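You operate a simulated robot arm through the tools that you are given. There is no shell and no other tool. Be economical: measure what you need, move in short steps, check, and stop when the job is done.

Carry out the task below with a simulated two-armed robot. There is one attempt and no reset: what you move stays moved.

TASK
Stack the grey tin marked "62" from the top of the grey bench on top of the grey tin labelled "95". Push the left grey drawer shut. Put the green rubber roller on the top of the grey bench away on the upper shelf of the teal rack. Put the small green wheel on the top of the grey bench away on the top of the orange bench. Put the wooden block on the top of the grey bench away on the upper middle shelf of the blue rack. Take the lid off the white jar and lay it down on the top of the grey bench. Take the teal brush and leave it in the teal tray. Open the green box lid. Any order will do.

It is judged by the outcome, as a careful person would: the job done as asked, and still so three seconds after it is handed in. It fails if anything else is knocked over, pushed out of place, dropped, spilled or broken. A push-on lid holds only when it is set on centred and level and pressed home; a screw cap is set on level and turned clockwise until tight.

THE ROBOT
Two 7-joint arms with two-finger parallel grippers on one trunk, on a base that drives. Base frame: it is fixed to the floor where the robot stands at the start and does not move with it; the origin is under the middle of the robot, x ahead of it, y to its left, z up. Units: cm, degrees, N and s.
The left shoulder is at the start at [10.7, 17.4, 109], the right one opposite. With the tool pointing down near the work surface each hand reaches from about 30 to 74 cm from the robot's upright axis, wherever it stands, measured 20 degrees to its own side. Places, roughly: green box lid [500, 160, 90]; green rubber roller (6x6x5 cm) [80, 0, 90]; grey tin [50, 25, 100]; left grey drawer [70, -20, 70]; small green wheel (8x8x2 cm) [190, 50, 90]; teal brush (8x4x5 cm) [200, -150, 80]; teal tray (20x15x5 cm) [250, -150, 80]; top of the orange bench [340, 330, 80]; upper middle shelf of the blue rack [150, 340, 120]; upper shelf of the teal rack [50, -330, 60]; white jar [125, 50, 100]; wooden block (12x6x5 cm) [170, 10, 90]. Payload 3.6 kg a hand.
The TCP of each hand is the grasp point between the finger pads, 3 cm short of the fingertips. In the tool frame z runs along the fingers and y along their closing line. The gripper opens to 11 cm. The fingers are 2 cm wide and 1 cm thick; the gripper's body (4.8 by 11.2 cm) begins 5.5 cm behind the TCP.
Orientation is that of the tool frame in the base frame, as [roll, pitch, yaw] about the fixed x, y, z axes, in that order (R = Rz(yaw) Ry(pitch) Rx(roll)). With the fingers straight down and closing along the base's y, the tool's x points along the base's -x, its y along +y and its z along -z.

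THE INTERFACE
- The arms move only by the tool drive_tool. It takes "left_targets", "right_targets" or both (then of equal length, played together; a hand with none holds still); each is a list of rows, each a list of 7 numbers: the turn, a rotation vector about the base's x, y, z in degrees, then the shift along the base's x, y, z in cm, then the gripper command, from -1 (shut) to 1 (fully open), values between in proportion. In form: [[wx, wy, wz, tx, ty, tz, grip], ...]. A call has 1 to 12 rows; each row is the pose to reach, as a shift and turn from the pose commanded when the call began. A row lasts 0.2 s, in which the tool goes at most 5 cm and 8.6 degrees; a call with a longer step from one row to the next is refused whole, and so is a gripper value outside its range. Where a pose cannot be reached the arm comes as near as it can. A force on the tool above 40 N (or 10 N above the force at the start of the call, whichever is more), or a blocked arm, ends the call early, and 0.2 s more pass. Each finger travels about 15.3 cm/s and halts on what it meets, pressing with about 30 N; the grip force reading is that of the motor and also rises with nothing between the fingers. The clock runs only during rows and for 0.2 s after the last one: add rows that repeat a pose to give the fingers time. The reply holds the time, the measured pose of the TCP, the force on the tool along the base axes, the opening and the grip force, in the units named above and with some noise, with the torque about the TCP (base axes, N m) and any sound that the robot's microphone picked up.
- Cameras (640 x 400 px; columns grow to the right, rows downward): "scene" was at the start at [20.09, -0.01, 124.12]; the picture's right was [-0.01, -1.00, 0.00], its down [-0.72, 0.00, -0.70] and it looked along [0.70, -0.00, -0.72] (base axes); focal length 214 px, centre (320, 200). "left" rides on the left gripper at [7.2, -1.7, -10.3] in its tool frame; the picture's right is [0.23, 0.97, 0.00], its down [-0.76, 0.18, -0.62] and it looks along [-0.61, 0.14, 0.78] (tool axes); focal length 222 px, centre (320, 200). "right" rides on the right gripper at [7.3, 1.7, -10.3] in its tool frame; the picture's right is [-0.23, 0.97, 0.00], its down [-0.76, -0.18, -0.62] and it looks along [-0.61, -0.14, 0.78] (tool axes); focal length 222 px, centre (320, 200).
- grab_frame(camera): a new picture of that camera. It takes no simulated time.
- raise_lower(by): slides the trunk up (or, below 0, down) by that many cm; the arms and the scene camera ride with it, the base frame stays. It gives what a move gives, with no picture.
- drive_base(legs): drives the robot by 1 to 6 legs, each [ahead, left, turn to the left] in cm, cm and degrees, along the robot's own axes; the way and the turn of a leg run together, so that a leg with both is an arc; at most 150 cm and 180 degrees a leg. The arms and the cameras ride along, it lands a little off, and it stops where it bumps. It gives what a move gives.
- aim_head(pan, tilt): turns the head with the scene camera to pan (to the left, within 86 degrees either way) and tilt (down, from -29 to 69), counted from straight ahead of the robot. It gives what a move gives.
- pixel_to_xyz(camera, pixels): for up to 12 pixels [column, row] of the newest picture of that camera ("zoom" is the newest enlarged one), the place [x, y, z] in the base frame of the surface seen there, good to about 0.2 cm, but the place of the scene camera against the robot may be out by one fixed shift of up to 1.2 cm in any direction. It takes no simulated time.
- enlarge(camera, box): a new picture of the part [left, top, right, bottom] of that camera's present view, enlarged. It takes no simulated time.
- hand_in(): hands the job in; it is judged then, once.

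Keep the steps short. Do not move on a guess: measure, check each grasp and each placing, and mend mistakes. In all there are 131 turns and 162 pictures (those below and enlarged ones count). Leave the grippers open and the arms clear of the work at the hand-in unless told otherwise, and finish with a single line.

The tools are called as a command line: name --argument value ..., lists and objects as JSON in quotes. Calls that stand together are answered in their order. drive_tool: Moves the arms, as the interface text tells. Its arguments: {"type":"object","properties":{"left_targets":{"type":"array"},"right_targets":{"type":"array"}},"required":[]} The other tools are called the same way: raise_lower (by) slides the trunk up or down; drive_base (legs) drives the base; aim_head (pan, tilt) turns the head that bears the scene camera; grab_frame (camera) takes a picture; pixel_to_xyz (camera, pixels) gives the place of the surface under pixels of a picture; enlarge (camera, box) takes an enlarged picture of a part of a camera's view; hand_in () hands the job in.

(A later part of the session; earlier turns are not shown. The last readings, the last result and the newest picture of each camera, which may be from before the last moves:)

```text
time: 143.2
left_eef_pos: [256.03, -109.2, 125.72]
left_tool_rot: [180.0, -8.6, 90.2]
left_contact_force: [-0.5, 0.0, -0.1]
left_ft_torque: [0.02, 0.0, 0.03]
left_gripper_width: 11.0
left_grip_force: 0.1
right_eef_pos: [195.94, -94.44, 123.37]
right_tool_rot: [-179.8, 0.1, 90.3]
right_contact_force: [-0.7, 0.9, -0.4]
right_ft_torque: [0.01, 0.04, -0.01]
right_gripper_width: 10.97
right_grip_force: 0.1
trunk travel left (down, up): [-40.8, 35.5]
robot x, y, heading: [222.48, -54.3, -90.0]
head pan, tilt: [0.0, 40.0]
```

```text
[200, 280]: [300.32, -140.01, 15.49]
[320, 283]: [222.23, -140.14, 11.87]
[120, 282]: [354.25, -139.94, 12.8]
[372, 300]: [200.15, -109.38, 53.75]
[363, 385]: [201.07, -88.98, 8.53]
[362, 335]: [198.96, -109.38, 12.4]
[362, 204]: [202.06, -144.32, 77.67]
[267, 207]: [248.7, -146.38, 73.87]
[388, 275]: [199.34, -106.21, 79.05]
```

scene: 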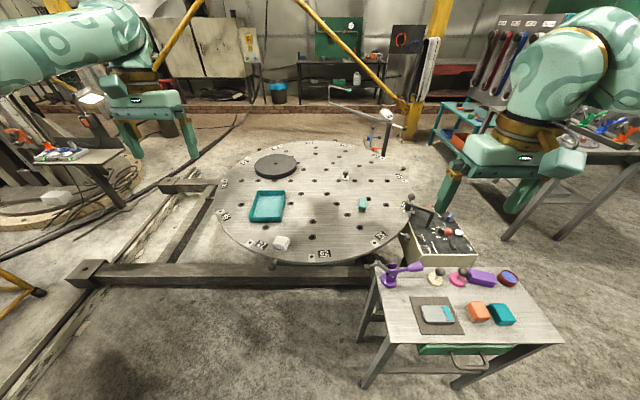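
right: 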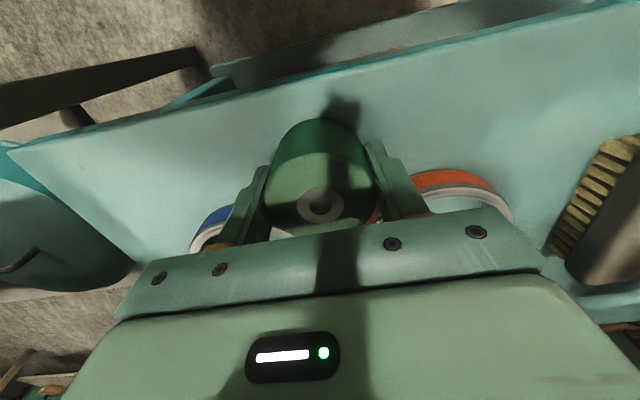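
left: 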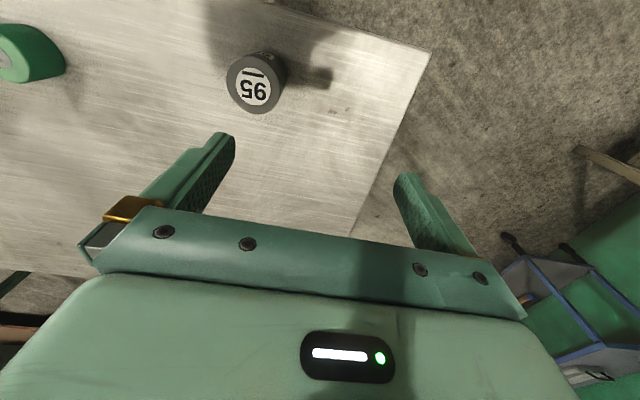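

The beam is at y -140 and the small table ends at x≈199, so I can stand at about (236,-84).

drive_base --legs '[[0, 14, 0], [30, 0, 0]]'

drive_tool --right_targets '[[0, 0, 0, 0, -4, -3, 1], [0, 0, 0, -1, -8, -5, 1]]'

raise_lower --by -22

grab_frame --camera "right"

grab_frame --camera "scene"

```text
time: 146.2
left_eef_pos: [269.9, -139.58, 125.6]
left_tool_rot: [-180.0, -8.7, 90.2]
left_contact_force: [0.0, 0.0, -0.3]
left_ft_torque: [0.02, 0.01, 0.01]
left_gripper_width: 10.97
left_grip_force: 0.1
right_eef_pos: [209.8, -124.67, 123.33]
right_tool_rot: [-179.8, 0.1, 90.2]
right_contact_force: [0.0, -0.7, -0.2]
right_ft_torque: [0.02, -0.01, 0.0]
right_gripper_width: 10.99
right_grip_force: 0.0
trunk travel left (down, up): [-40.8, 35.5]
robot x, y, heading: [236.42, -84.58, -90.0]
head pan, tilt: [0.0, 40.0]
```

```text
time: 146.8
left_eef_pos: [269.96, -139.62, 125.62]
left_tool_rot: [180.0, -8.9, 90.2]
left_contact_force: [-0.4, 1.0, 0.5]
left_ft_torque: [0.02, 0.01, 0.02]
left_gripper_width: 11.03
left_grip_force: 0.1
right_eef_pos: [208.88, -132.74, 118.34]
right_tool_rot: [-179.9, 0.1, 90.1]
right_contact_force: [-0.5, -0.7, 0.3]
right_ft_torque: [0.04, -0.02, 0.0]
right_gripper_width: 11.0
right_grip_force: 0.0
trunk travel left (down, up): [-40.8, 35.5]
robot x, y, heading: [236.61, -84.34, -90.1]
head pan, tilt: [0.0, 40.0]
```

```text
time: 149.1
left_eef_pos: [269.94, -139.5, 103.74]
left_tool_rot: [-180.0, -8.8, 90.1]
left_contact_force: [0.7, -0.1, 0.5]
left_ft_torque: [-0.04, -0.02, 0.0]
left_gripper_width: 11.01
left_grip_force: 0.1
right_eef_pos: [208.83, -132.59, 96.51]
right_tool_rot: [-179.8, 0.2, 90.2]
right_contact_force: [0.3, -0.8, 0.8]
right_ft_torque: [-0.03, 0.02, 0.04]
right_gripper_width: 11.0
right_grip_force: 0.1
trunk travel left (down, up): [-18.8, 57.5]
robot x, y, heading: [236.78, -84.48, -90.0]
head pan, tilt: [0.0, 40.0]
```

```text
107 pictures are left
```

right: 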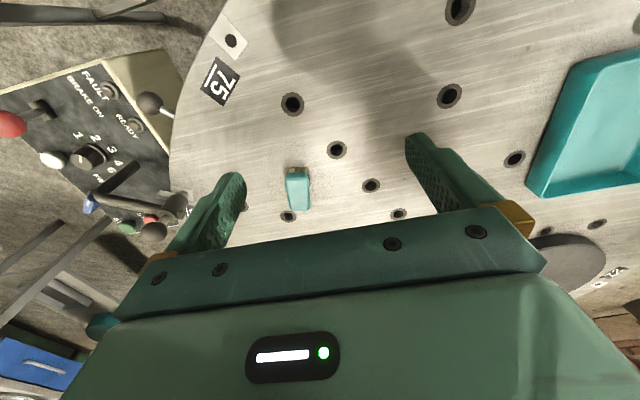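

```text
106 pictures are left
```

scene: 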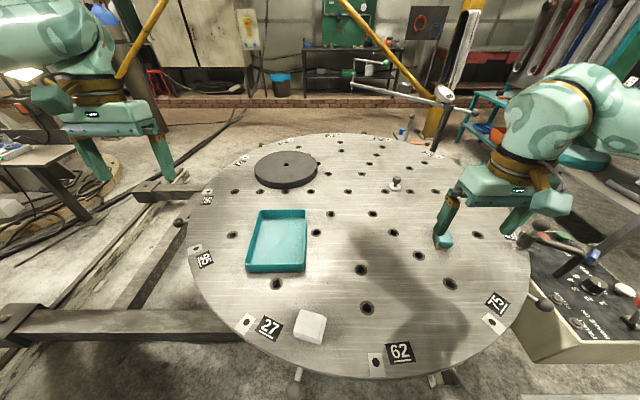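

Brush at (297,188) lies with its long side along y: closing along x fits. I measure it.

pixel_to_xyz --camera "right" --pixels '[[297, 190], [286, 188], [310, 188], [298, 209], [295, 176], [335, 190], [600, 120], [535, 190], [570, 70], [640, 175]]'

```text
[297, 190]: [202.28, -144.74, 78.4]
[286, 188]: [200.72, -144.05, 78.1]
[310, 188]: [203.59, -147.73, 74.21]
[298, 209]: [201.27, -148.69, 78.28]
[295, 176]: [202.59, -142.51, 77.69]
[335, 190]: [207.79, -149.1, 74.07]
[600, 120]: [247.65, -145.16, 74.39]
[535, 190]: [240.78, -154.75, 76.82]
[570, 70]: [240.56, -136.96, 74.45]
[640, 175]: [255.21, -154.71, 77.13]
```

enlarge --camera "right" --box '[260, 150, 340, 220]'

pixel_to_xyz --camera "zoom" --pixels '[[215, 195], [370, 195], [235, 440], [390, 430], [215, 300], [380, 300], [300, 150]]'

```text
5.71 times, centred on (300, 185) of right
```

zoom: 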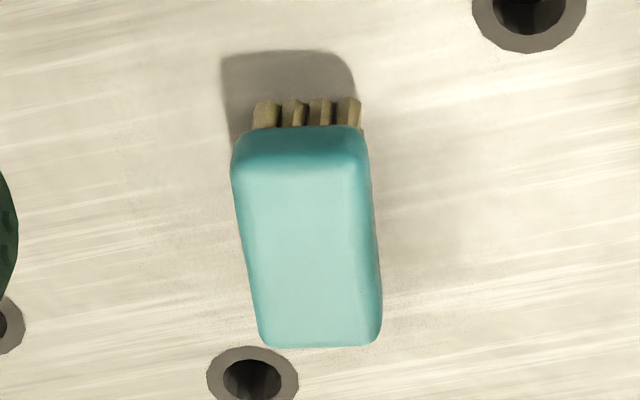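

```text
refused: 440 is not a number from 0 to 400
```

pixel_to_xyz --camera "zoom" --pixels '[[245, 180], [360, 180], [265, 330], [370, 330], [305, 250], [300, 180], [318, 330]]'

```text
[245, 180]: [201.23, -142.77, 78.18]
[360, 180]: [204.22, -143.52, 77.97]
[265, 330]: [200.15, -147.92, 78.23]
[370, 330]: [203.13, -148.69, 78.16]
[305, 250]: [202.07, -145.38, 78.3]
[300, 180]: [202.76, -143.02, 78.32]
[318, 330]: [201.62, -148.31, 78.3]
```

Brush centre (202.1,-145.5), top 78.3, turned about -13°. I rotate the hand -13° and come above it.

drive_tool --right_targets '[[0, 0, -6, -2, -4, -1, 1], [0, 0, -13, -4, -8, -3, 1], [0, 0, -13, -5.7, -11, -6, 1], [0, 0, -13, -6.7, -12.9, -10, 1], [0, 0, -13, -6.7, -12.9, -10, 1]]'

grab_frame --camera "right"

```text
time: 150.3
left_eef_pos: [270.07, -139.43, 103.71]
left_tool_rot: [-179.9, -8.8, 90.2]
left_contact_force: [0.2, 1.0, -1.4]
left_ft_torque: [0.01, 0.02, -0.01]
left_gripper_width: 10.97
left_grip_force: 0.1
right_eef_pos: [202.09, -145.46, 86.39]
right_tool_rot: [-179.9, 0.2, 77.2]
right_contact_force: [0.3, 0.9, -0.6]
right_ft_torque: [0.0, 0.01, 0.0]
right_gripper_width: 11.0
right_grip_force: 0.0
trunk travel left (down, up): [-18.8, 57.5]
robot x, y, heading: [236.67, -84.5, -90.1]
head pan, tilt: [0.0, 40.0]
```

```text
104 pictures are left
```

right: 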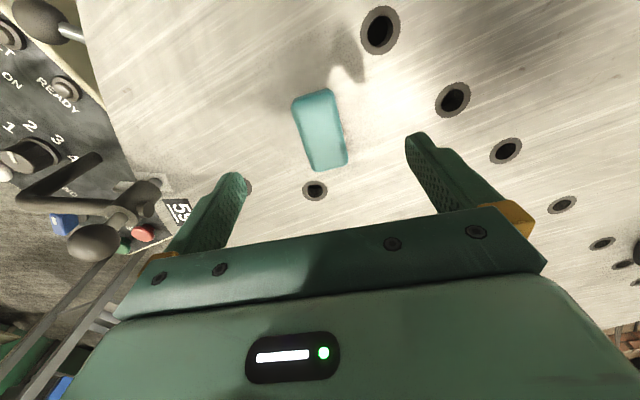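

The brush is aligned with the hand axes. I lower 9 cm, close, then lift slowly.

drive_tool --right_targets '[[0, 0, 0, 0, 0, -3, 1], [0, 0, 0, 0, 0, -6, 1], [0, 0, 0, 0, 0, -8, 1], [0, 0, 0, 0, 0, -8.9, 1], [0, 0, 0, 0, 0, -8.9, 0.2], [0, 0, 0, 0, 0, -8.9, -0.6], [0, 0, 0, 0, 0, -8.9, -1], [0, 0, 0, 0, 0, -8.9, -1], [0, 0, 0, 0, 0, -8.9, -1], [0, 0, 0, 0, 0, -8.4, -1], [0, 0, 0, 0, 0, -7.5, -1], [0, 0, 0, 0, 0, -6, -1]]'

grab_frame --camera "right"

```text
time: 152.9
left_eef_pos: [270.05, -139.46, 103.8]
left_tool_rot: [-180.0, -8.8, 90.2]
left_contact_force: [0.5, -0.6, -0.8]
left_ft_torque: [0.02, 0.01, -0.03]
left_gripper_width: 10.99
left_grip_force: 0.0
right_eef_pos: [202.32, -145.56, 80.34]
right_tool_rot: [-180.0, 0.1, 77.3]
right_contact_force: [-0.7, 0.7, -1.1]
right_ft_torque: [-0.03, 0.02, -0.01]
right_gripper_width: 3.74
right_grip_force: 29.8
trunk travel left (down, up): [-18.8, 57.5]
robot x, y, heading: [236.7, -84.74, -89.9]
head pan, tilt: [0.0, 40.0]
```

```text
103 pictures are left
```

right: 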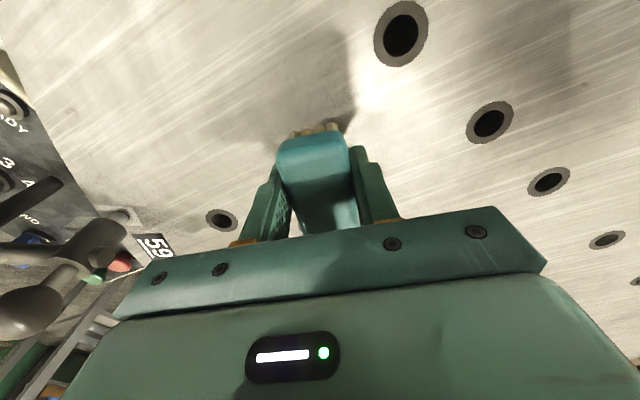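

Held (3.7 cm). I measure the tray corners in the scene picture.

enlarge --camera "scene" --box '[200, 180, 360, 300]'

pixel_to_xyz --camera "scene" --pixels '[[251, 262], [301, 262], [262, 218], [302, 218], [280, 240], [248, 264], [305, 264], [304, 211], [261, 212]]'

```text
3.33 times, centred on (280, 240) of scene
```

zoom: 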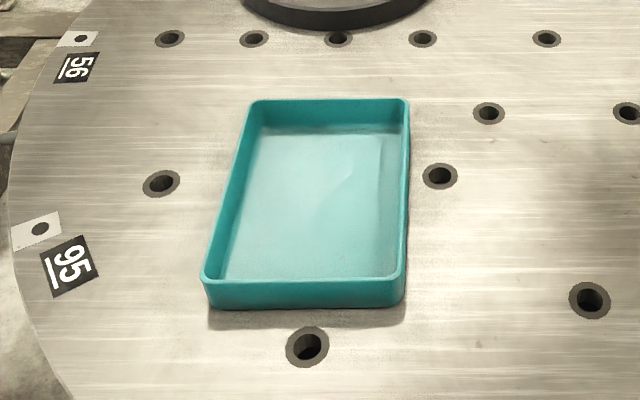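

```text
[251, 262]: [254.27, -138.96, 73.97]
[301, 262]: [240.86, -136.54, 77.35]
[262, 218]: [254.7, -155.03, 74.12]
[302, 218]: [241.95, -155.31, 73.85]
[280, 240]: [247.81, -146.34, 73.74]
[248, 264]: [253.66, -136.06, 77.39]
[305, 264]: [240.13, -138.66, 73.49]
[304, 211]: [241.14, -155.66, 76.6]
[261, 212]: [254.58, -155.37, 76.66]
```

Tray centre ≈ (247.8,-146), 15×20 cm, floor ≈74.4. I lift, carry the brush over and move the left hand out of the way.

drive_tool --left_targets '[[0, 0, 0, 2, 1, 0, 1], [0, 0, 0, 4, 2, 0, 1], [0, 0, 0, 6, 3, 0, 1], [0, 0, 0, 8, 4, 0, 1], [0, 0, 0, 10, 5, 0, 1], [0, 0, 0, 10, 5, 0, 1], [0, 0, 0, 10, 5, 0, 1], [0, 0, 0, 10, 5, 0, 1], [0, 0, 0, 10, 5, 0, 1], [0, 0, 0, 10, 5, 0, 1], [0, 0, 0, 10, 5, 0, 1], [0, 0, 0, 10, 5, 0, 1]]' --right_targets '[[0, 0, 0, 1, 0, 4, -1], [0, 0, 0, 4, 0, 7.5, -1], [0, 0, 0, 8, 0, 9, -1], [0, 0, 3, 12.5, 0, 9, -1], [0, 0, 6, 17, 0, 9, -1], [0, 0, 9, 21.5, 0, 9, -1], [0, 0, 12, 26, 0, 9, -1], [0, 0, 12.5, 30.5, 0, 9, -1], [0, 0, 12.5, 35, 0, 9, -1], [0, 0, 12.5, 39.5, 0, 9, -1], [0, 0, 12.5, 43.5, -0.4, 9, -1], [0, 0, 12.5, 45.4, -0.4, 9, -1]]'

grab_frame --camera "right"

```text
time: 155.5
left_eef_pos: [279.96, -134.6, 103.6]
left_tool_rot: [-180.0, -8.7, 90.1]
left_contact_force: [-0.8, 0.9, -0.1]
left_ft_torque: [-0.02, 0.0, 0.0]
left_gripper_width: 10.97
left_grip_force: 0.0
right_eef_pos: [246.46, -145.37, 89.17]
right_tool_rot: [-179.8, -0.1, 90.2]
right_contact_force: [-1.3, 0.2, -0.6]
right_ft_torque: [0.03, -0.01, 0.0]
right_gripper_width: 3.76
right_grip_force: 30.2
right hand out of reach, approached as far as the arm can: row 12
trunk travel left (down, up): [-18.8, 57.5]
robot x, y, heading: [236.43, -84.8, -89.9]
head pan, tilt: [0.0, 40.0]
```

```text
101 pictures are left
```

right: 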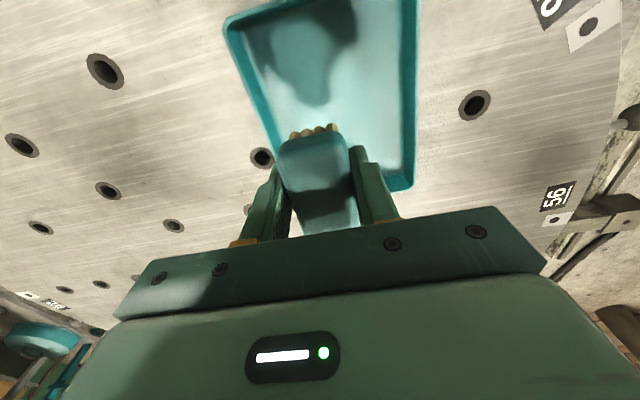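

pixel_to_xyz --camera "right" --pixels '[[255, 90], [235, 22], [412, 100], [400, 188], [350, 110], [330, 5], [405, 60]]'

```text
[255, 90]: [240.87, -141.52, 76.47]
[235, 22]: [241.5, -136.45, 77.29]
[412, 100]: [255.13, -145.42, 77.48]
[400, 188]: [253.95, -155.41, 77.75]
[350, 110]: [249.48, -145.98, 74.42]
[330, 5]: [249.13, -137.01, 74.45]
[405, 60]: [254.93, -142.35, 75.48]
```

The tray spans x 240.5–255.5; lowering here is fine. I lower to near the floor.

drive_tool --right_targets '[[0, 0, 0, 0, 0, -3, -1], [0, 0, 0, 0, 0, -6, -1], [0, 0, 0, 0, 0, -8.5, -1], [0, 0, 0, 0, 0, -10, -1], [0, 0, 0, 0, 0, -10.8, -1], [0, 0, 0, 0, 0, -10.8, -1]]'

grab_frame --camera "right"

```text
time: 156.9
left_eef_pos: [279.93, -134.53, 103.71]
left_tool_rot: [179.9, -8.7, 90.2]
left_contact_force: [-0.8, -1.0, -0.2]
left_ft_torque: [0.02, -0.04, 0.0]
left_gripper_width: 11.02
left_grip_force: 0.1
right_eef_pos: [246.0, -144.85, 78.38]
right_tool_rot: [-180.0, 0.4, 89.7]
right_contact_force: [1.1, 0.2, 0.8]
right_ft_torque: [0.0, 0.04, -0.01]
right_gripper_width: 3.74
right_grip_force: 30.2
right hand out of reach, approached as far as the arm can: row 4, 5, 6
trunk travel left (down, up): [-18.8, 57.5]
robot x, y, heading: [236.46, -84.08, -90.0]
head pan, tilt: [0.0, 40.0]
```

```text
100 pictures are left
```

right: 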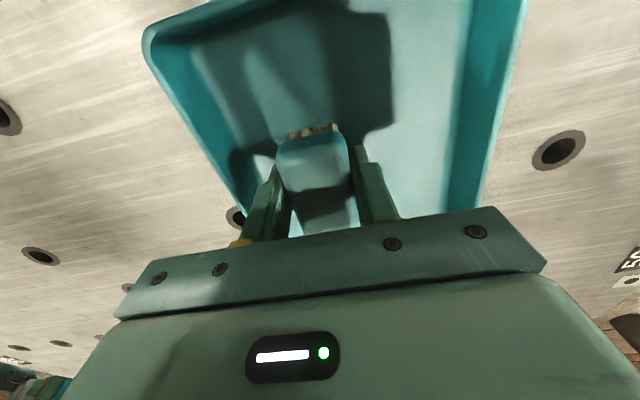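

I'm at the reach limit; I come 1.5 cm nearer and creep down.

drive_tool --right_targets '[[0, 0, 0, 0.3, 1, 0, -1], [0, 0, 0, 0.5, 2, 0, -1], [0, 0, 0, 0.5, 2, -0.3, -1], [0, 0, 0, 0.5, 2, -0.5, -1], [0, 0, 0, 0.5, 2, -0.6, -1], [0, 0, 0, 0.5, 2, -0.7, -1]]'

```text
time: 158.3
left_eef_pos: [279.88, -134.46, 103.79]
left_tool_rot: [179.9, -8.7, 90.2]
left_contact_force: [-0.2, -0.1, -0.1]
left_ft_torque: [-0.01, 0.01, -0.01]
left_gripper_width: 11.03
left_grip_force: 0.1
right_eef_pos: [246.42, -142.95, 77.82]
right_tool_rot: [179.9, 0.2, 89.6]
right_contact_force: [0.0, -0.2, 7.5]
right_ft_torque: [0.04, -0.06, -0.01]
right_gripper_width: 3.78
right_grip_force: 30.2
trunk travel left (down, up): [-18.8, 57.5]
robot x, y, heading: [236.51, -84.78, -89.9]
head pan, tilt: [0.0, 40.0]
```

Contact (+7.5 N) on the tray floor. I release to about 6 cm, rise, then open.

drive_tool --right_targets '[[0, 0, 0, 0, 0, 0.1, -0.2], [0, 0, 0, 0, 0, 0.1, 0.1], [0, 0, 0, 0, 0, 0.1, 0.1], [0, 0, 0, 0, 0, 0.1, 0.1], [0, 0, 0, 0, 0, 2.5, 0.1], [0, 0, 0, 0, 0, 6, 0.1], [0, 0, 0, -1, 2, 10, 0.5], [0, 0, 0, -4, 4, 14, 1], [0, 0, 0, -8, 5, 16, 1], [0, 0, 0, -12, 6, 18, 1]]'

grab_frame --camera "scene"

```text
refused: row 8 steps farther than a row can; nothing moved
```

```text
99 pictures are left
```

scene: 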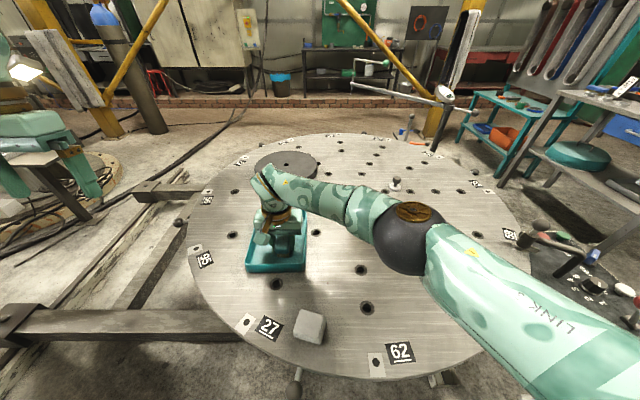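

drive_tool --right_targets '[[0, 0, 0, 0, 0, 0.1, -0.2], [0, 0, 0, 0, 0, 0.1, 0.1], [0, 0, 0, 0, 0, 0.1, 0.1], [0, 0, 0, 0, 0, 0.1, 0.1], [0, 0, 0, 0, 0, 2.5, 0.1], [0, 0, 0, 0, 0, 6, 0.1], [0, 0, 0, -1, 1, 10, 0.5], [0, 0, 0, -3, 3, 13, 1], [0, 0, 0, -7, 4, 15, 1], [0, 0, 0, -11, 5, 16, 1], [0, 0, 0, -15, 6, 17, 1], [0, 0, 0, -19, 7, 18, 1]]'

grab_frame --camera "scene"

```text
time: 160.9
left_eef_pos: [279.87, -134.46, 103.68]
left_tool_rot: [179.9, -8.7, 90.2]
left_contact_force: [0.2, -0.6, -0.7]
left_ft_torque: [-0.03, 0.0, 0.01]
left_gripper_width: 11.02
left_grip_force: 0.1
right_eef_pos: [227.48, -135.8, 95.8]
right_tool_rot: [-180.0, 0.1, 89.6]
right_contact_force: [0.7, 0.5, 0.4]
right_ft_torque: [-0.06, 0.0, 0.0]
right_gripper_width: 11.04
right_grip_force: 0.1
trunk travel left (down, up): [-18.8, 57.5]
robot x, y, heading: [236.87, -84.43, -90.2]
head pan, tilt: [0.0, 40.0]
```

```text
98 pictures are left
```

scene: 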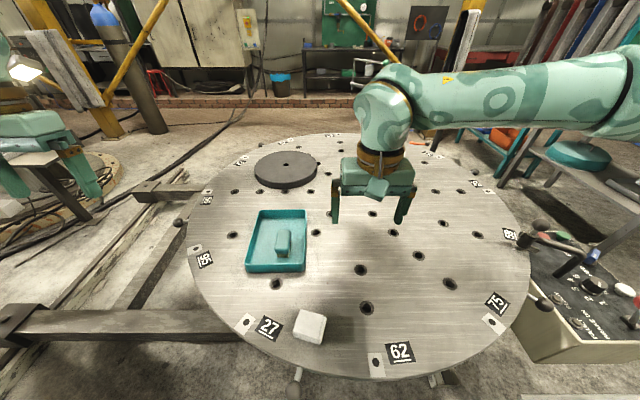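

The brush lies in the tray. Now I tidy the arm poses (left hand levelled), raise the trunk, go back to y≈-54, strafe to x≈140 and turn to face +y through the -x side.

drive_tool --left_targets '[[-3, 0, 0, -4, 1, 0, 1], [-6, 0, 0, -8, 2, 0, 1], [-8.7, 0, 0, -12, 3, 0, 1], [-8.7, 0, 0, -16, 4, 0, 1]]' --right_targets '[[0, 0, 0, -3, 1, 1, 1], [0, 0, 0, -6, 2, 2, 1], [0, 0, 0, -9, 4, 3, 1], [0, 0, 0, -13, 5, 4, 1]]'

raise_lower --by 22

drive_base --legs '[[-30, 0, 0], [0, -97, 0], [0, 0, -90], [0, 0, -90]]'

aim_head --pan 0 --tilt 40

grab_frame --camera "scene"

```text
time: 161.9
left_eef_pos: [263.86, -130.38, 103.71]
left_tool_rot: [179.9, 0.0, 90.3]
left_contact_force: [-0.7, -1.0, -0.2]
left_ft_torque: [0.01, 0.0, 0.03]
left_gripper_width: 11.02
left_grip_force: 0.1
right_eef_pos: [214.44, -130.95, 99.91]
right_tool_rot: [179.9, 0.1, 89.7]
right_contact_force: [0.4, 0.9, -0.7]
right_ft_torque: [-0.03, -0.01, 0.02]
right_gripper_width: 10.99
right_grip_force: 0.1
trunk travel left (down, up): [-18.8, 57.5]
robot x, y, heading: [236.64, -84.43, -90.1]
head pan, tilt: [0.0, 40.0]
```

```text
time: 164.2
left_eef_pos: [264.12, -130.48, 125.73]
left_tool_rot: [-180.0, 0.0, 90.2]
left_contact_force: [-0.4, -0.3, 0.2]
left_ft_torque: [-0.01, -0.01, -0.02]
left_gripper_width: 10.99
left_grip_force: 0.0
right_eef_pos: [214.58, -130.98, 121.79]
right_tool_rot: [-179.9, 0.1, 89.7]
right_contact_force: [-0.1, -0.1, 0.5]
right_ft_torque: [0.0, 0.02, 0.02]
right_gripper_width: 11.01
right_grip_force: 0.2
trunk travel left (down, up): [-40.8, 35.5]
robot x, y, heading: [236.61, -84.82, -90.0]
head pan, tilt: [0.0, 40.0]
```

```text
time: 178.6
left_eef_pos: [113.45, -7.27, 125.81]
left_tool_rot: [180.0, 0.0, -91.2]
left_contact_force: [0.6, -0.5, 0.0]
left_ft_torque: [-0.02, -0.02, -0.02]
left_gripper_width: 11.0
left_grip_force: 0.0
right_eef_pos: [162.86, -7.98, 121.71]
right_tool_rot: [-180.0, 0.2, -91.7]
right_contact_force: [0.6, 0.0, -1.0]
right_ft_torque: [0.03, 0.0, 0.01]
right_gripper_width: 11.01
right_grip_force: 0.0
trunk travel left (down, up): [-40.8, 35.5]
robot x, y, heading: [139.62, -54.33, 88.7]
head pan, tilt: [0.0, 40.0]
```

```text
time: 179.2
left_eef_pos: [113.57, -7.42, 125.76]
left_tool_rot: [179.9, 0.0, -91.2]
left_contact_force: [0.3, -0.8, 0.2]
left_ft_torque: [0.02, -0.01, 0.01]
left_gripper_width: 11.01
left_grip_force: 0.0
right_eef_pos: [162.9, -8.03, 121.78]
right_tool_rot: [-179.9, 0.2, -91.8]
right_contact_force: [-0.4, -0.1, 0.1]
right_ft_torque: [0.03, 0.01, 0.0]
right_gripper_width: 10.99
right_grip_force: 0.1
trunk travel left (down, up): [-40.8, 35.5]
robot x, y, heading: [139.65, -54.06, 88.6]
head pan, tilt: [0.0, 40.0]
```

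```text
97 pictures are left
```

scene: 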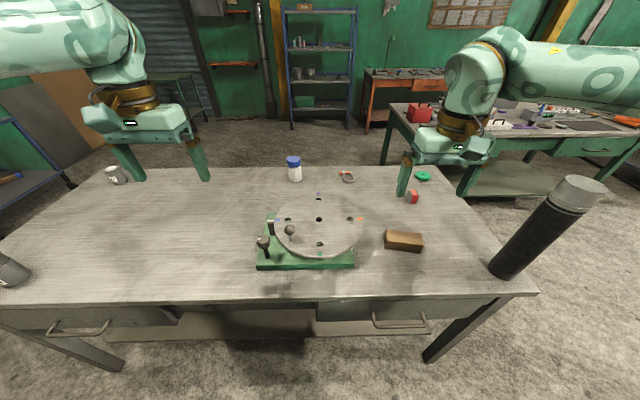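

Block at (404,241). I lower the trunk 12 cm and look with the right camera.

raise_lower --by -14

grab_frame --camera "right"

grab_frame --camera "scene"

```text
time: 180.9
left_eef_pos: [113.45, -7.37, 111.82]
left_tool_rot: [-180.0, 0.0, -91.2]
left_contact_force: [0.2, 0.7, 0.4]
left_ft_torque: [0.01, 0.05, -0.03]
left_gripper_width: 11.0
left_grip_force: 0.1
right_eef_pos: [162.9, -8.09, 107.82]
right_tool_rot: [-180.0, 0.1, -91.7]
right_contact_force: [-0.7, -0.3, 0.3]
right_ft_torque: [0.0, 0.0, -0.01]
right_gripper_width: 11.02
right_grip_force: 0.0
trunk travel left (down, up): [-26.8, 49.5]
robot x, y, heading: [139.7, -54.21, 88.7]
head pan, tilt: [0.0, 40.0]
```

```text
96 pictures are left
```

right: 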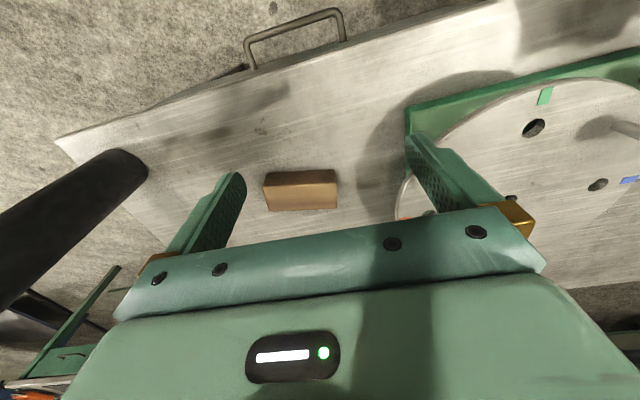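

```text
95 pictures are left
```

scene: 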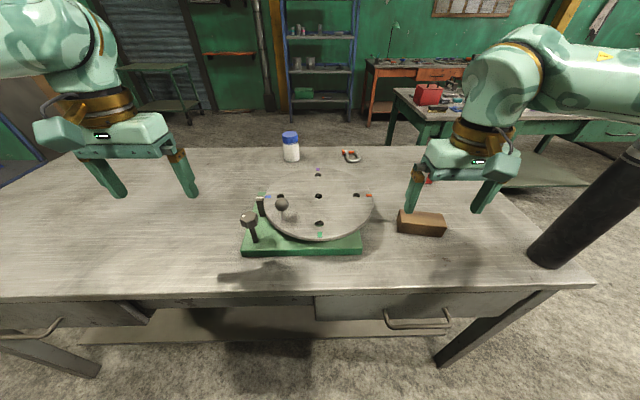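

I measure the block and the blue rack's shelves.

pixel_to_xyz --camera "right" --pixels '[[265, 186], [335, 171], [336, 205], [269, 209], [300, 190], [145, 165], [300, 130]]'

enlarge --camera "scene" --box '[260, 0, 380, 130]'

pixel_to_xyz --camera "scene" --pixels '[[320, 37], [320, 70], [320, 104], [292, 37], [350, 37], [320, 5], [300, 66], [306, 94], [422, 233], [319, 138], [290, 160]]'

```text
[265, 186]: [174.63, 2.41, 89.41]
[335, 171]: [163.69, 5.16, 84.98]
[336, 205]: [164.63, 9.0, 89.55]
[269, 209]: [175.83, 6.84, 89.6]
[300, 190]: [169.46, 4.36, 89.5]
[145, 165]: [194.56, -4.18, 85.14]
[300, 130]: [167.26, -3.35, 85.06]
```

```text
3.08 times, centred on (320, 65) of scene
```

zoom: 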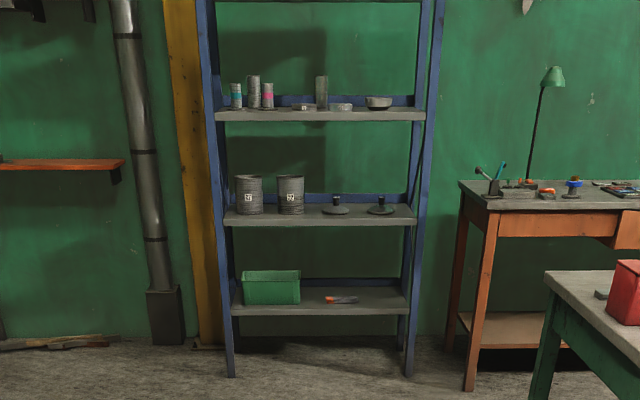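

```text
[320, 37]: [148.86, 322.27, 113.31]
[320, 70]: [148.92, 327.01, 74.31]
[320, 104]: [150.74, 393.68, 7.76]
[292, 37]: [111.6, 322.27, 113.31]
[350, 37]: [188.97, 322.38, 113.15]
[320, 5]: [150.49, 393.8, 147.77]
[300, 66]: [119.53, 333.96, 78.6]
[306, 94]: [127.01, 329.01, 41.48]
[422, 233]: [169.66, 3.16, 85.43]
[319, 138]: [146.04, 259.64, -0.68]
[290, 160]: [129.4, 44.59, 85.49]
```

Blue rack shelves are at z ≈36/76/115 (gap ≈38), front y≈322. To place the block there with a tilted hand, it must be gripped with its long side along the reach; so I will turn it on the bench first. I zoom on it for its exact corners.

enlarge --camera "right" --box '[250, 155, 350, 218]'

pixel_to_xyz --camera "zoom" --pixels '[[100, 200], [540, 175], [545, 315], [135, 340], [330, 260], [100, 240], [320, 190], [330, 325]]'

```text
6.35 times, centred on (300, 186) of right
```

zoom: 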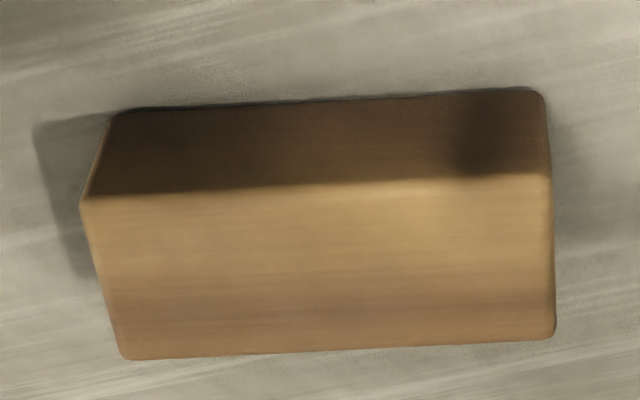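

```text
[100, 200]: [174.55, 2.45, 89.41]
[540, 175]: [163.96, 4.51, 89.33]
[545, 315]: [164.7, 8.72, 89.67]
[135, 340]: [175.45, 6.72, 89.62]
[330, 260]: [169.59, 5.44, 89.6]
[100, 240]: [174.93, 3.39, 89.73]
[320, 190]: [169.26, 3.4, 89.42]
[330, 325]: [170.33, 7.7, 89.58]
```

Block centre (169.8,5.7), top 89.6, long axis at -11°. I move over it, turning the hand +80.7°, at safe height.

drive_tool --right_targets '[[0, 0, 8, 0.7, 1.4, -0.5, 1], [0, 0, 16, 1.4, 2.8, -1, 1], [0, 0, 24, 2.1, 4.2, -1.5, 1], [0, 0, 32, 2.8, 5.6, -2, 1], [0, 0, 40, 3.5, 7, -2.5, 1], [0, 0, 48, 4.2, 8.4, -3, 1], [0, 0, 56, 4.9, 9.8, -3.5, 1], [0, 0, 64, 5.6, 11.2, -4, 1], [0, 0, 72, 6.3, 12.6, -5, 1], [0, 0, 80.5, 6.9, 13.8, -6, 1], [0, 0, 80.5, 6.9, 13.8, -6, 1]]'

grab_frame --camera "right"

```text
time: 183.3
left_eef_pos: [113.49, -7.43, 111.8]
left_tool_rot: [179.9, 0.0, -91.2]
left_contact_force: [-0.1, -0.1, -0.3]
left_ft_torque: [0.02, 0.01, -0.01]
left_gripper_width: 11.0
left_grip_force: 0.1
right_eef_pos: [155.72, -14.5, 87.8]
right_tool_rot: [-174.5, 1.1, -13.7]
right_contact_force: [0.6, -0.2, 0.3]
right_ft_torque: [0.0, -0.02, 0.02]
right_gripper_width: 11.03
right_grip_force: 0.0
right hand out of reach, approached as far as the arm can: row 2, 3, 4, 5, 6, 7, 8, 9, 10, 11
trunk travel left (down, up): [-26.8, 49.5]
robot x, y, heading: [139.88, -54.26, 88.5]
head pan, tilt: [0.0, 40.0]
```

```text
92 pictures are left
```

right: 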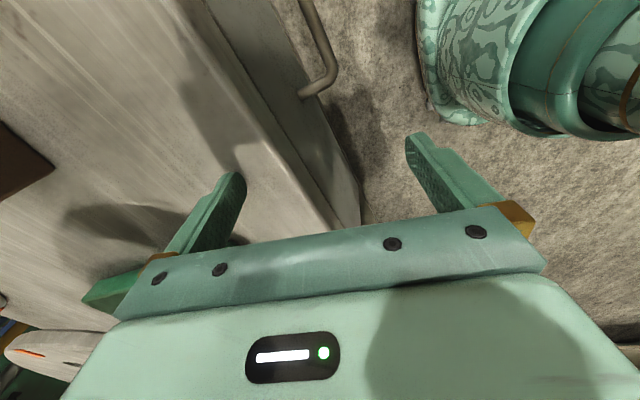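

That rotation direction is outside the wrist range and the hand sank, without contact. I reverse the move, then will try the other direction.

drive_tool --right_targets '[[0, 0, -8, 0, 0, 2, 1], [0, 0, -16, 0, -1, 4, 1], [0, 0, -24, -1, -3, 5, 1], [0, 0, -32, -2, -5, 6, 1], [0, 0, -40, -3, -7, 6, 1], [0, 0, -48, -4, -9, 6, 1], [0, 0, -56, -5, -11, 6, 1], [0, 0, -64, -6, -12.5, 6, 1], [0, 0, -72, -6.9, -13.8, 6, 1], [0, 0, -80.5, -6.9, -13.8, 6, 1], [0, 0, -80.5, -6.9, -13.8, 6, 1]]'

```text
time: 185.0
left_eef_pos: [113.49, -7.26, 111.74]
left_tool_rot: [-179.9, 0.1, -91.2]
left_contact_force: [-0.3, 0.5, 0.5]
left_ft_torque: [0.0, 0.0, 0.01]
left_gripper_width: 11.0
left_grip_force: 0.1
right_eef_pos: [150.29, -24.8, 93.89]
right_tool_rot: [-174.3, 1.6, -70.7]
right_contact_force: [13.0, 18.5, 1.6]
right_ft_torque: [-2.16, 1.48, 1.09]
right_gripper_width: 10.99
right_grip_force: 0.0
trunk travel left (down, up): [-26.8, 49.5]
robot x, y, heading: [139.77, -54.01, 88.8]
head pan, tilt: [0.0, 40.0]
stopped in row 8 (right hand): the force on the tool passed its limit at 184 N (the readings are from after the stop); the commanded pose is now the measured one
```

The hand touched the robot's own body (force points away from it). I move it forward and up back to its natural place, levelling it.

drive_tool --right_targets '[[0, 0, 0, 2, 3, 1, 1], [0, 0, -5, 4, 6, 3, 1], [0, 0, -10, 6, 9, 6, 1], [0, 0, -15, 9, 12, 8, 1], [0, 0, -20, 11, 15, 10, 1], [0, 0, -20, 12.5, 16.5, 12, 1]]'

grab_frame --camera "scene"

```text
time: 186.4
left_eef_pos: [113.57, -7.33, 111.73]
left_tool_rot: [-180.0, 0.0, -91.1]
left_contact_force: [0.0, 0.0, 0.3]
left_ft_torque: [0.02, -0.03, -0.01]
left_gripper_width: 11.01
left_grip_force: 0.0
right_eef_pos: [162.65, -8.52, 105.93]
right_tool_rot: [-174.3, 1.5, -90.8]
right_contact_force: [0.4, 1.0, 0.0]
right_ft_torque: [0.0, 0.0, 0.01]
right_gripper_width: 11.02
right_grip_force: 0.1
trunk travel left (down, up): [-26.8, 49.5]
robot x, y, heading: [139.58, -53.88, 88.7]
head pan, tilt: [0.0, 40.0]
```

```text
91 pictures are left
```

scene: 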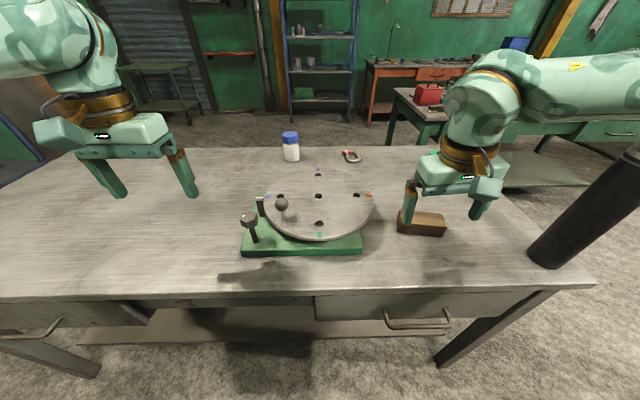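

All unchanged. I level the hand and test the other direction, half way first.

drive_tool --right_targets '[[-1.5, 5.7, 0, 0, 0, 0, 1], [-1.5, 5.7, 0, 0, 0, 1, 1]]'

drive_tool --right_targets '[[0, 0, -8, 0.8, 1.4, 0, 1], [0, 0, -16, 1.6, 2.8, 0, 1], [0, 0, -24, 2.4, 4.2, 0, 1], [0, 0, -32, 3.2, 5.6, 0, 1], [0, 0, -40, 4, 7, 0, 1], [0, 0, -48, 4.8, 8.4, 0, 1], [0, 0, -56, 5.6, 9.8, 0, 1], [0, 0, -64, 6.4, 11.2, -1, 1], [0, 0, -72, 7, 12.6, -2, 1]]'

```text
time: 187.0
left_eef_pos: [113.42, -7.37, 111.67]
left_tool_rot: [-180.0, 0.0, -91.1]
left_contact_force: [0.5, 0.1, -0.7]
left_ft_torque: [0.03, 0.0, 0.02]
left_gripper_width: 10.97
left_grip_force: 0.0
right_eef_pos: [162.7, -8.41, 106.84]
right_tool_rot: [-179.9, 0.0, -90.8]
right_contact_force: [0.1, -0.2, -0.1]
right_ft_torque: [-0.02, -0.05, 0.02]
right_gripper_width: 10.99
right_grip_force: 0.0
trunk travel left (down, up): [-26.8, 49.5]
robot x, y, heading: [139.68, -53.82, 88.7]
head pan, tilt: [0.0, 40.0]
```

```text
time: 189.0
left_eef_pos: [113.5, -7.28, 111.66]
left_tool_rot: [-180.0, 0.0, -91.3]
left_contact_force: [-0.7, -0.3, -0.1]
left_ft_torque: [0.0, -0.01, 0.02]
left_gripper_width: 11.01
left_grip_force: 0.1
right_eef_pos: [169.81, 4.18, 104.84]
right_tool_rot: [-179.9, 0.0, -162.9]
right_contact_force: [-0.4, 1.0, -0.3]
right_ft_torque: [0.0, 0.01, 0.0]
right_gripper_width: 10.99
right_grip_force: 0.1
trunk travel left (down, up): [-26.8, 49.5]
robot x, y, heading: [139.83, -53.84, 88.6]
head pan, tilt: [0.0, 40.0]
```

That way works. I complete the turn (-28°) and lower to z 95 over the block.

drive_tool --right_targets '[[0, 0, -8, 0, 0.5, 0, 1], [0, 0, -16, 0, 1, 0, 1], [0, 0, -24, 0, 1.5, -2, 1], [0, 0, -28, 0, 1.5, -5, 1], [0, 0, -28, 0, 1.5, -9, 1], [0, 0, -28, 0, 1.5, -9, 1]]'

grab_frame --camera "right"

```text
time: 190.4
left_eef_pos: [113.44, -7.37, 111.87]
left_tool_rot: [-180.0, 0.0, -91.2]
left_contact_force: [0.4, 0.0, 0.8]
left_ft_torque: [-0.01, 0.01, -0.04]
left_gripper_width: 11.01
left_grip_force: 0.1
right_eef_pos: [169.86, 5.5, 95.94]
right_tool_rot: [180.0, 0.0, 169.1]
right_contact_force: [-0.7, -0.1, -0.4]
right_ft_torque: [-0.01, 0.01, 0.04]
right_gripper_width: 11.0
right_grip_force: 0.0
trunk travel left (down, up): [-26.8, 49.5]
robot x, y, heading: [139.84, -54.05, 88.8]
head pan, tilt: [0.0, 40.0]
```

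```text
90 pictures are left
```

right: 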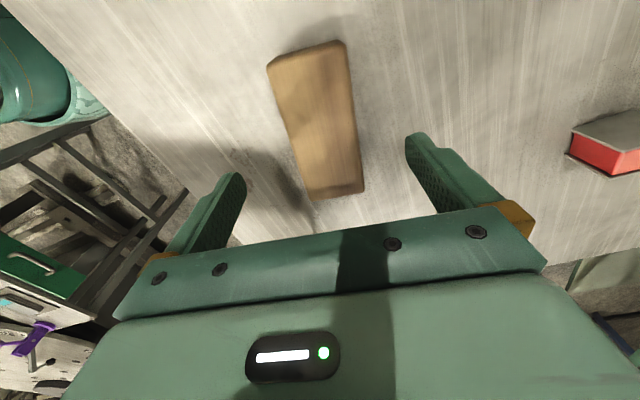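

Well aligned. I try tilting the hand 30° along the block's length now, so one grasp suits the rack shelf.

drive_tool --right_targets '[[-1.4, -7.3, 0, 0, 0, 0, 1], [-2.8, -14.7, 0, 0, 0, 0, 1], [-4.3, -22, 0, 0, 0, 0, 1], [-5.7, -29.4, 0, 0, 0.2, 0, 1], [-5.7, -29.4, 0, 0, 0.2, 0, 1]]'

grab_frame --camera "scene"

```text
time: 191.6
left_eef_pos: [113.55, -7.32, 111.62]
left_tool_rot: [-180.0, 0.0, -91.2]
left_contact_force: [0.7, -0.3, 0.8]
left_ft_torque: [-0.02, -0.02, -0.05]
left_gripper_width: 11.01
left_grip_force: 0.0
right_eef_pos: [169.87, 5.65, 95.86]
right_tool_rot: [-179.9, 30.0, 169.2]
right_contact_force: [-0.2, 0.1, -0.1]
right_ft_torque: [0.04, 0.06, -0.01]
right_gripper_width: 11.01
right_grip_force: 0.1
trunk travel left (down, up): [-26.8, 49.5]
robot x, y, heading: [139.91, -53.83, 88.6]
head pan, tilt: [0.0, 40.0]
```

```text
89 pictures are left
```

scene: 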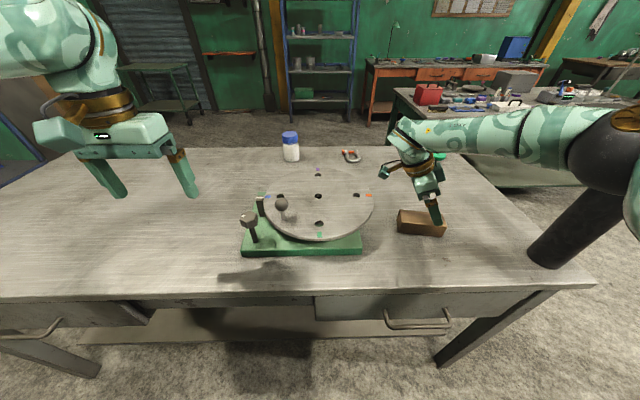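

Reached the tilt. I lower 7.5 cm, close and lift slowly.

drive_tool --right_targets '[[0, 0, 0, 0, 0, -3, 1], [0, 0, 0, 0, 0, -6, 1], [0, 0, 0, 0, 0, -7.4, 1], [0, 0, 0, 0, 0, -7.4, 0.2], [0, 0, 0, 0, 0, -7.4, -0.6], [0, 0, 0, 0, 0, -7.4, -1], [0, 0, 0, 0, 0, -7.4, -1], [0, 0, 0, 0, 0, -7.4, -1], [0, 0, 0, 0, 0, -6.8, -1], [0, 0, 0, 0, 0, -5.8, -1], [0, 0, 0, 0, 0, -4, -1], [0, 0, 0, 0, 0, -1, -1]]'

grab_frame --camera "right"

```text
time: 194.2
left_eef_pos: [113.55, -7.32, 111.77]
left_tool_rot: [-180.0, 0.0, -91.2]
left_contact_force: [0.4, -0.2, -0.2]
left_ft_torque: [0.02, -0.03, 0.02]
left_gripper_width: 10.99
left_grip_force: 0.0
right_eef_pos: [169.77, 5.77, 94.64]
right_tool_rot: [-179.7, 29.9, 169.2]
right_contact_force: [0.0, -1.0, -1.8]
right_ft_torque: [0.01, -0.01, 0.0]
right_gripper_width: 5.48
right_grip_force: 30.6
trunk travel left (down, up): [-26.8, 49.5]
robot x, y, heading: [139.62, -53.92, 88.7]
head pan, tilt: [0.0, 40.0]
```

```text
88 pictures are left
```

right: 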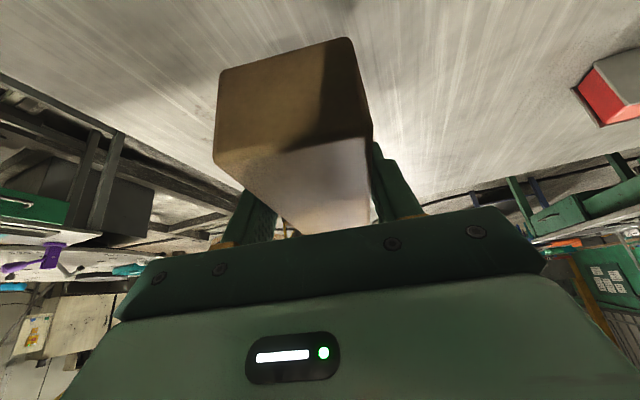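

Held (5.5 cm). I lift it and swing the hand back to point forward.

drive_tool --right_targets '[[0, 0, 0, 0, -1, 4, -1], [0, 0, 4, 0, -3, 8, -1], [0, 0, 12, 0, -5, 11, -1], [0, 0, 20, 0, -7, 14, -1], [0, 0, 28, -1, -9, 14, -1], [0, 0, 36, -2, -11, 14, -1], [0, 0, 44, -3, -12, 14, -1], [0, 0, 52, -4, -13, 14, -1], [0, 0, 60, -5, -14, 14, -1], [0, 0, 68, -5, -14, 14, -1], [0, 0, 76, -5, -14, 14, -1], [0, 0, 84, -5, -14, 14, -1]]'

drive_tool --right_targets '[[0, 0, 8, 0, 0, 0, -1], [0, 0, 16, 0, 0, 0, -1], [0, 0, 16, 0, 0, 0, -1]]'

grab_frame --camera "scene"

```text
time: 196.8
left_eef_pos: [113.52, -7.35, 111.78]
left_tool_rot: [180.0, 0.1, -91.2]
left_contact_force: [-1.1, 0.4, 0.7]
left_ft_torque: [0.0, 0.01, 0.04]
left_gripper_width: 10.99
left_grip_force: 0.0
right_eef_pos: [164.82, -8.19, 108.84]
right_tool_rot: [-179.9, 29.9, -106.8]
right_contact_force: [0.3, -0.1, -0.9]
right_ft_torque: [0.01, 0.02, -0.04]
right_gripper_width: 5.48
right_grip_force: 30.6
trunk travel left (down, up): [-26.8, 49.5]
robot x, y, heading: [139.91, -54.01, 88.8]
head pan, tilt: [0.0, 40.0]
```

```text
time: 197.6
left_eef_pos: [113.45, -7.37, 111.81]
left_tool_rot: [179.9, 0.0, -91.2]
left_contact_force: [0.7, 1.1, 0.1]
left_ft_torque: [-0.02, -0.03, 0.01]
left_gripper_width: 10.99
left_grip_force: 0.1
right_eef_pos: [164.93, -8.17, 108.82]
right_tool_rot: [-180.0, 29.9, -90.7]
right_contact_force: [-0.2, 0.2, -1.9]
right_ft_torque: [0.01, -0.04, 0.01]
right_gripper_width: 5.46
right_grip_force: 29.4
trunk travel left (down, up): [-26.8, 49.5]
robot x, y, heading: [139.58, -54.3, 88.7]
head pan, tilt: [0.0, 40.0]
```

```text
87 pictures are left
```

scene: 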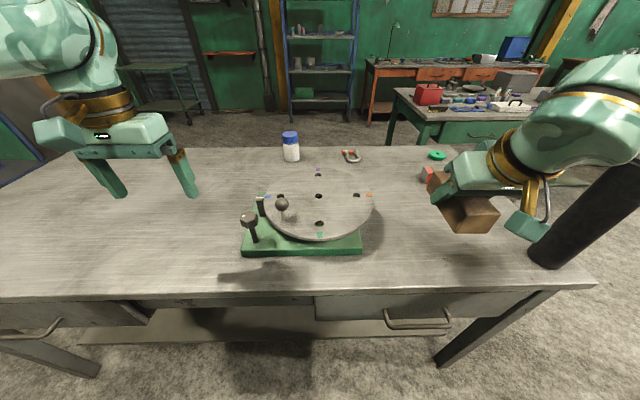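

Block held level. I measure the green bench to see whether I can pass the east end to reach the wheel with my left hand.

pixel_to_xyz --camera "scene" --pixels '[[395, 92], [432, 122], [520, 118], [388, 138], [438, 155], [423, 165], [480, 150], [350, 155], [372, 120], [590, 215], [430, 178], [360, 75]]'

enlarge --camera "scene" --box '[360, 60, 640, 240]'

```text
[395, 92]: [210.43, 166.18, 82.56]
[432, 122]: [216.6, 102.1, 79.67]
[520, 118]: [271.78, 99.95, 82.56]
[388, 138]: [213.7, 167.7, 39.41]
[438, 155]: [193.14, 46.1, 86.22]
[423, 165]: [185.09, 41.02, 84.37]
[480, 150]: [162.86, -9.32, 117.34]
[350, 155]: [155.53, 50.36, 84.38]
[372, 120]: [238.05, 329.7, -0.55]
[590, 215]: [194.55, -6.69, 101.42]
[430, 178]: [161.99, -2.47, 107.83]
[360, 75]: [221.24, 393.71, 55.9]
```

```text
2.22 times, centred on (500, 150) of scene
```

zoom: 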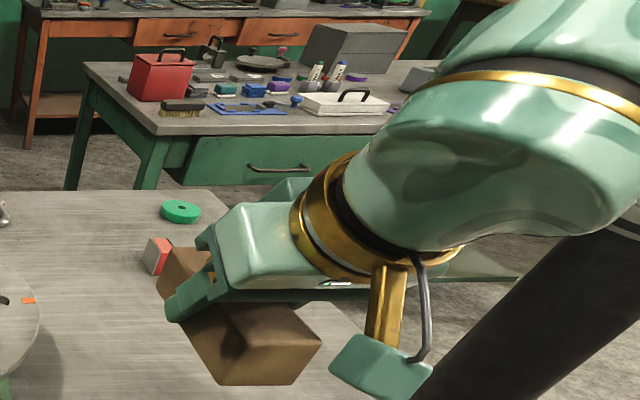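

The gap past the east end to the +y side is too narrow, so I take the west way. I raise the trunk and look left for the blue cart seen earlier.

raise_lower --by 14

drive_base --legs '[[0, 100, 1]]'

aim_head --pan 50 --tilt 30

grab_frame --camera "scene"

```text
time: 199.3
left_eef_pos: [113.56, -7.24, 125.57]
left_tool_rot: [-180.0, -0.2, -91.2]
left_contact_force: [0.6, 0.2, 0.0]
left_ft_torque: [0.0, -0.02, 0.02]
left_gripper_width: 10.99
left_grip_force: 0.1
right_eef_pos: [164.86, -8.07, 122.78]
right_tool_rot: [-179.9, 29.7, -90.7]
right_contact_force: [0.5, 0.0, -2.0]
right_ft_torque: [-0.02, -0.02, 0.01]
right_gripper_width: 5.45
right_grip_force: 30.1
trunk travel left (down, up): [-40.8, 35.5]
robot x, y, heading: [139.96, -54.28, 88.8]
head pan, tilt: [0.0, 40.0]
```

```text
time: 204.4
left_eef_pos: [13.19, -6.11, 125.57]
left_tool_rot: [180.0, 0.0, -90.4]
left_contact_force: [0.4, 0.0, 0.0]
left_ft_torque: [0.02, 0.04, -0.02]
left_gripper_width: 11.0
left_grip_force: 0.1
right_eef_pos: [64.43, -6.29, 122.86]
right_tool_rot: [-179.9, 29.9, -90.1]
right_contact_force: [0.0, 0.1, -0.9]
right_ft_torque: [0.03, 0.01, 0.0]
right_gripper_width: 5.49
right_grip_force: 30.1
trunk travel left (down, up): [-40.8, 35.5]
robot x, y, heading: [39.86, -51.69, 89.4]
head pan, tilt: [0.0, 40.0]
```

```text
time: 205.6
left_eef_pos: [13.12, -6.05, 125.7]
left_tool_rot: [-180.0, 0.0, -90.4]
left_contact_force: [-0.7, 0.5, -0.1]
left_ft_torque: [-0.01, -0.01, 0.02]
left_gripper_width: 10.98
left_grip_force: 0.0
right_eef_pos: [64.51, -6.27, 122.78]
right_tool_rot: [-179.9, 29.9, -90.0]
right_contact_force: [0.3, -0.2, -1.3]
right_ft_torque: [0.0, -0.04, 0.0]
right_gripper_width: 5.45
right_grip_force: 29.8
trunk travel left (down, up): [-40.8, 35.5]
robot x, y, heading: [40.21, -52.62, 89.5]
head pan, tilt: [50.0, 30.0]
```

```text
85 pictures are left
```

scene: 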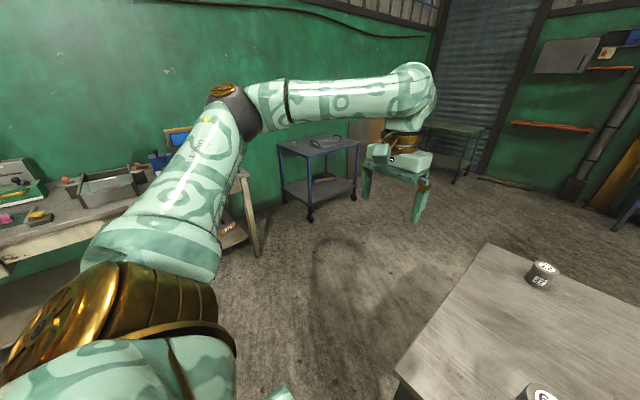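

pixel_to_xyz --camera "scene" --pixels '[[312, 220], [354, 197], [259, 255], [280, 148], [400, 385], [490, 248], [245, 172], [455, 180], [330, 300]]'

```text
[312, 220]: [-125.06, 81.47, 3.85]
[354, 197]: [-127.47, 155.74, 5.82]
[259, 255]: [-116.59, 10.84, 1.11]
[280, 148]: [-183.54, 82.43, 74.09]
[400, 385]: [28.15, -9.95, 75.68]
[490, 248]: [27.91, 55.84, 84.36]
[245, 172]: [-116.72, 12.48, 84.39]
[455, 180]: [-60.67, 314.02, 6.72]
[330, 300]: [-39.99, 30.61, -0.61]
```

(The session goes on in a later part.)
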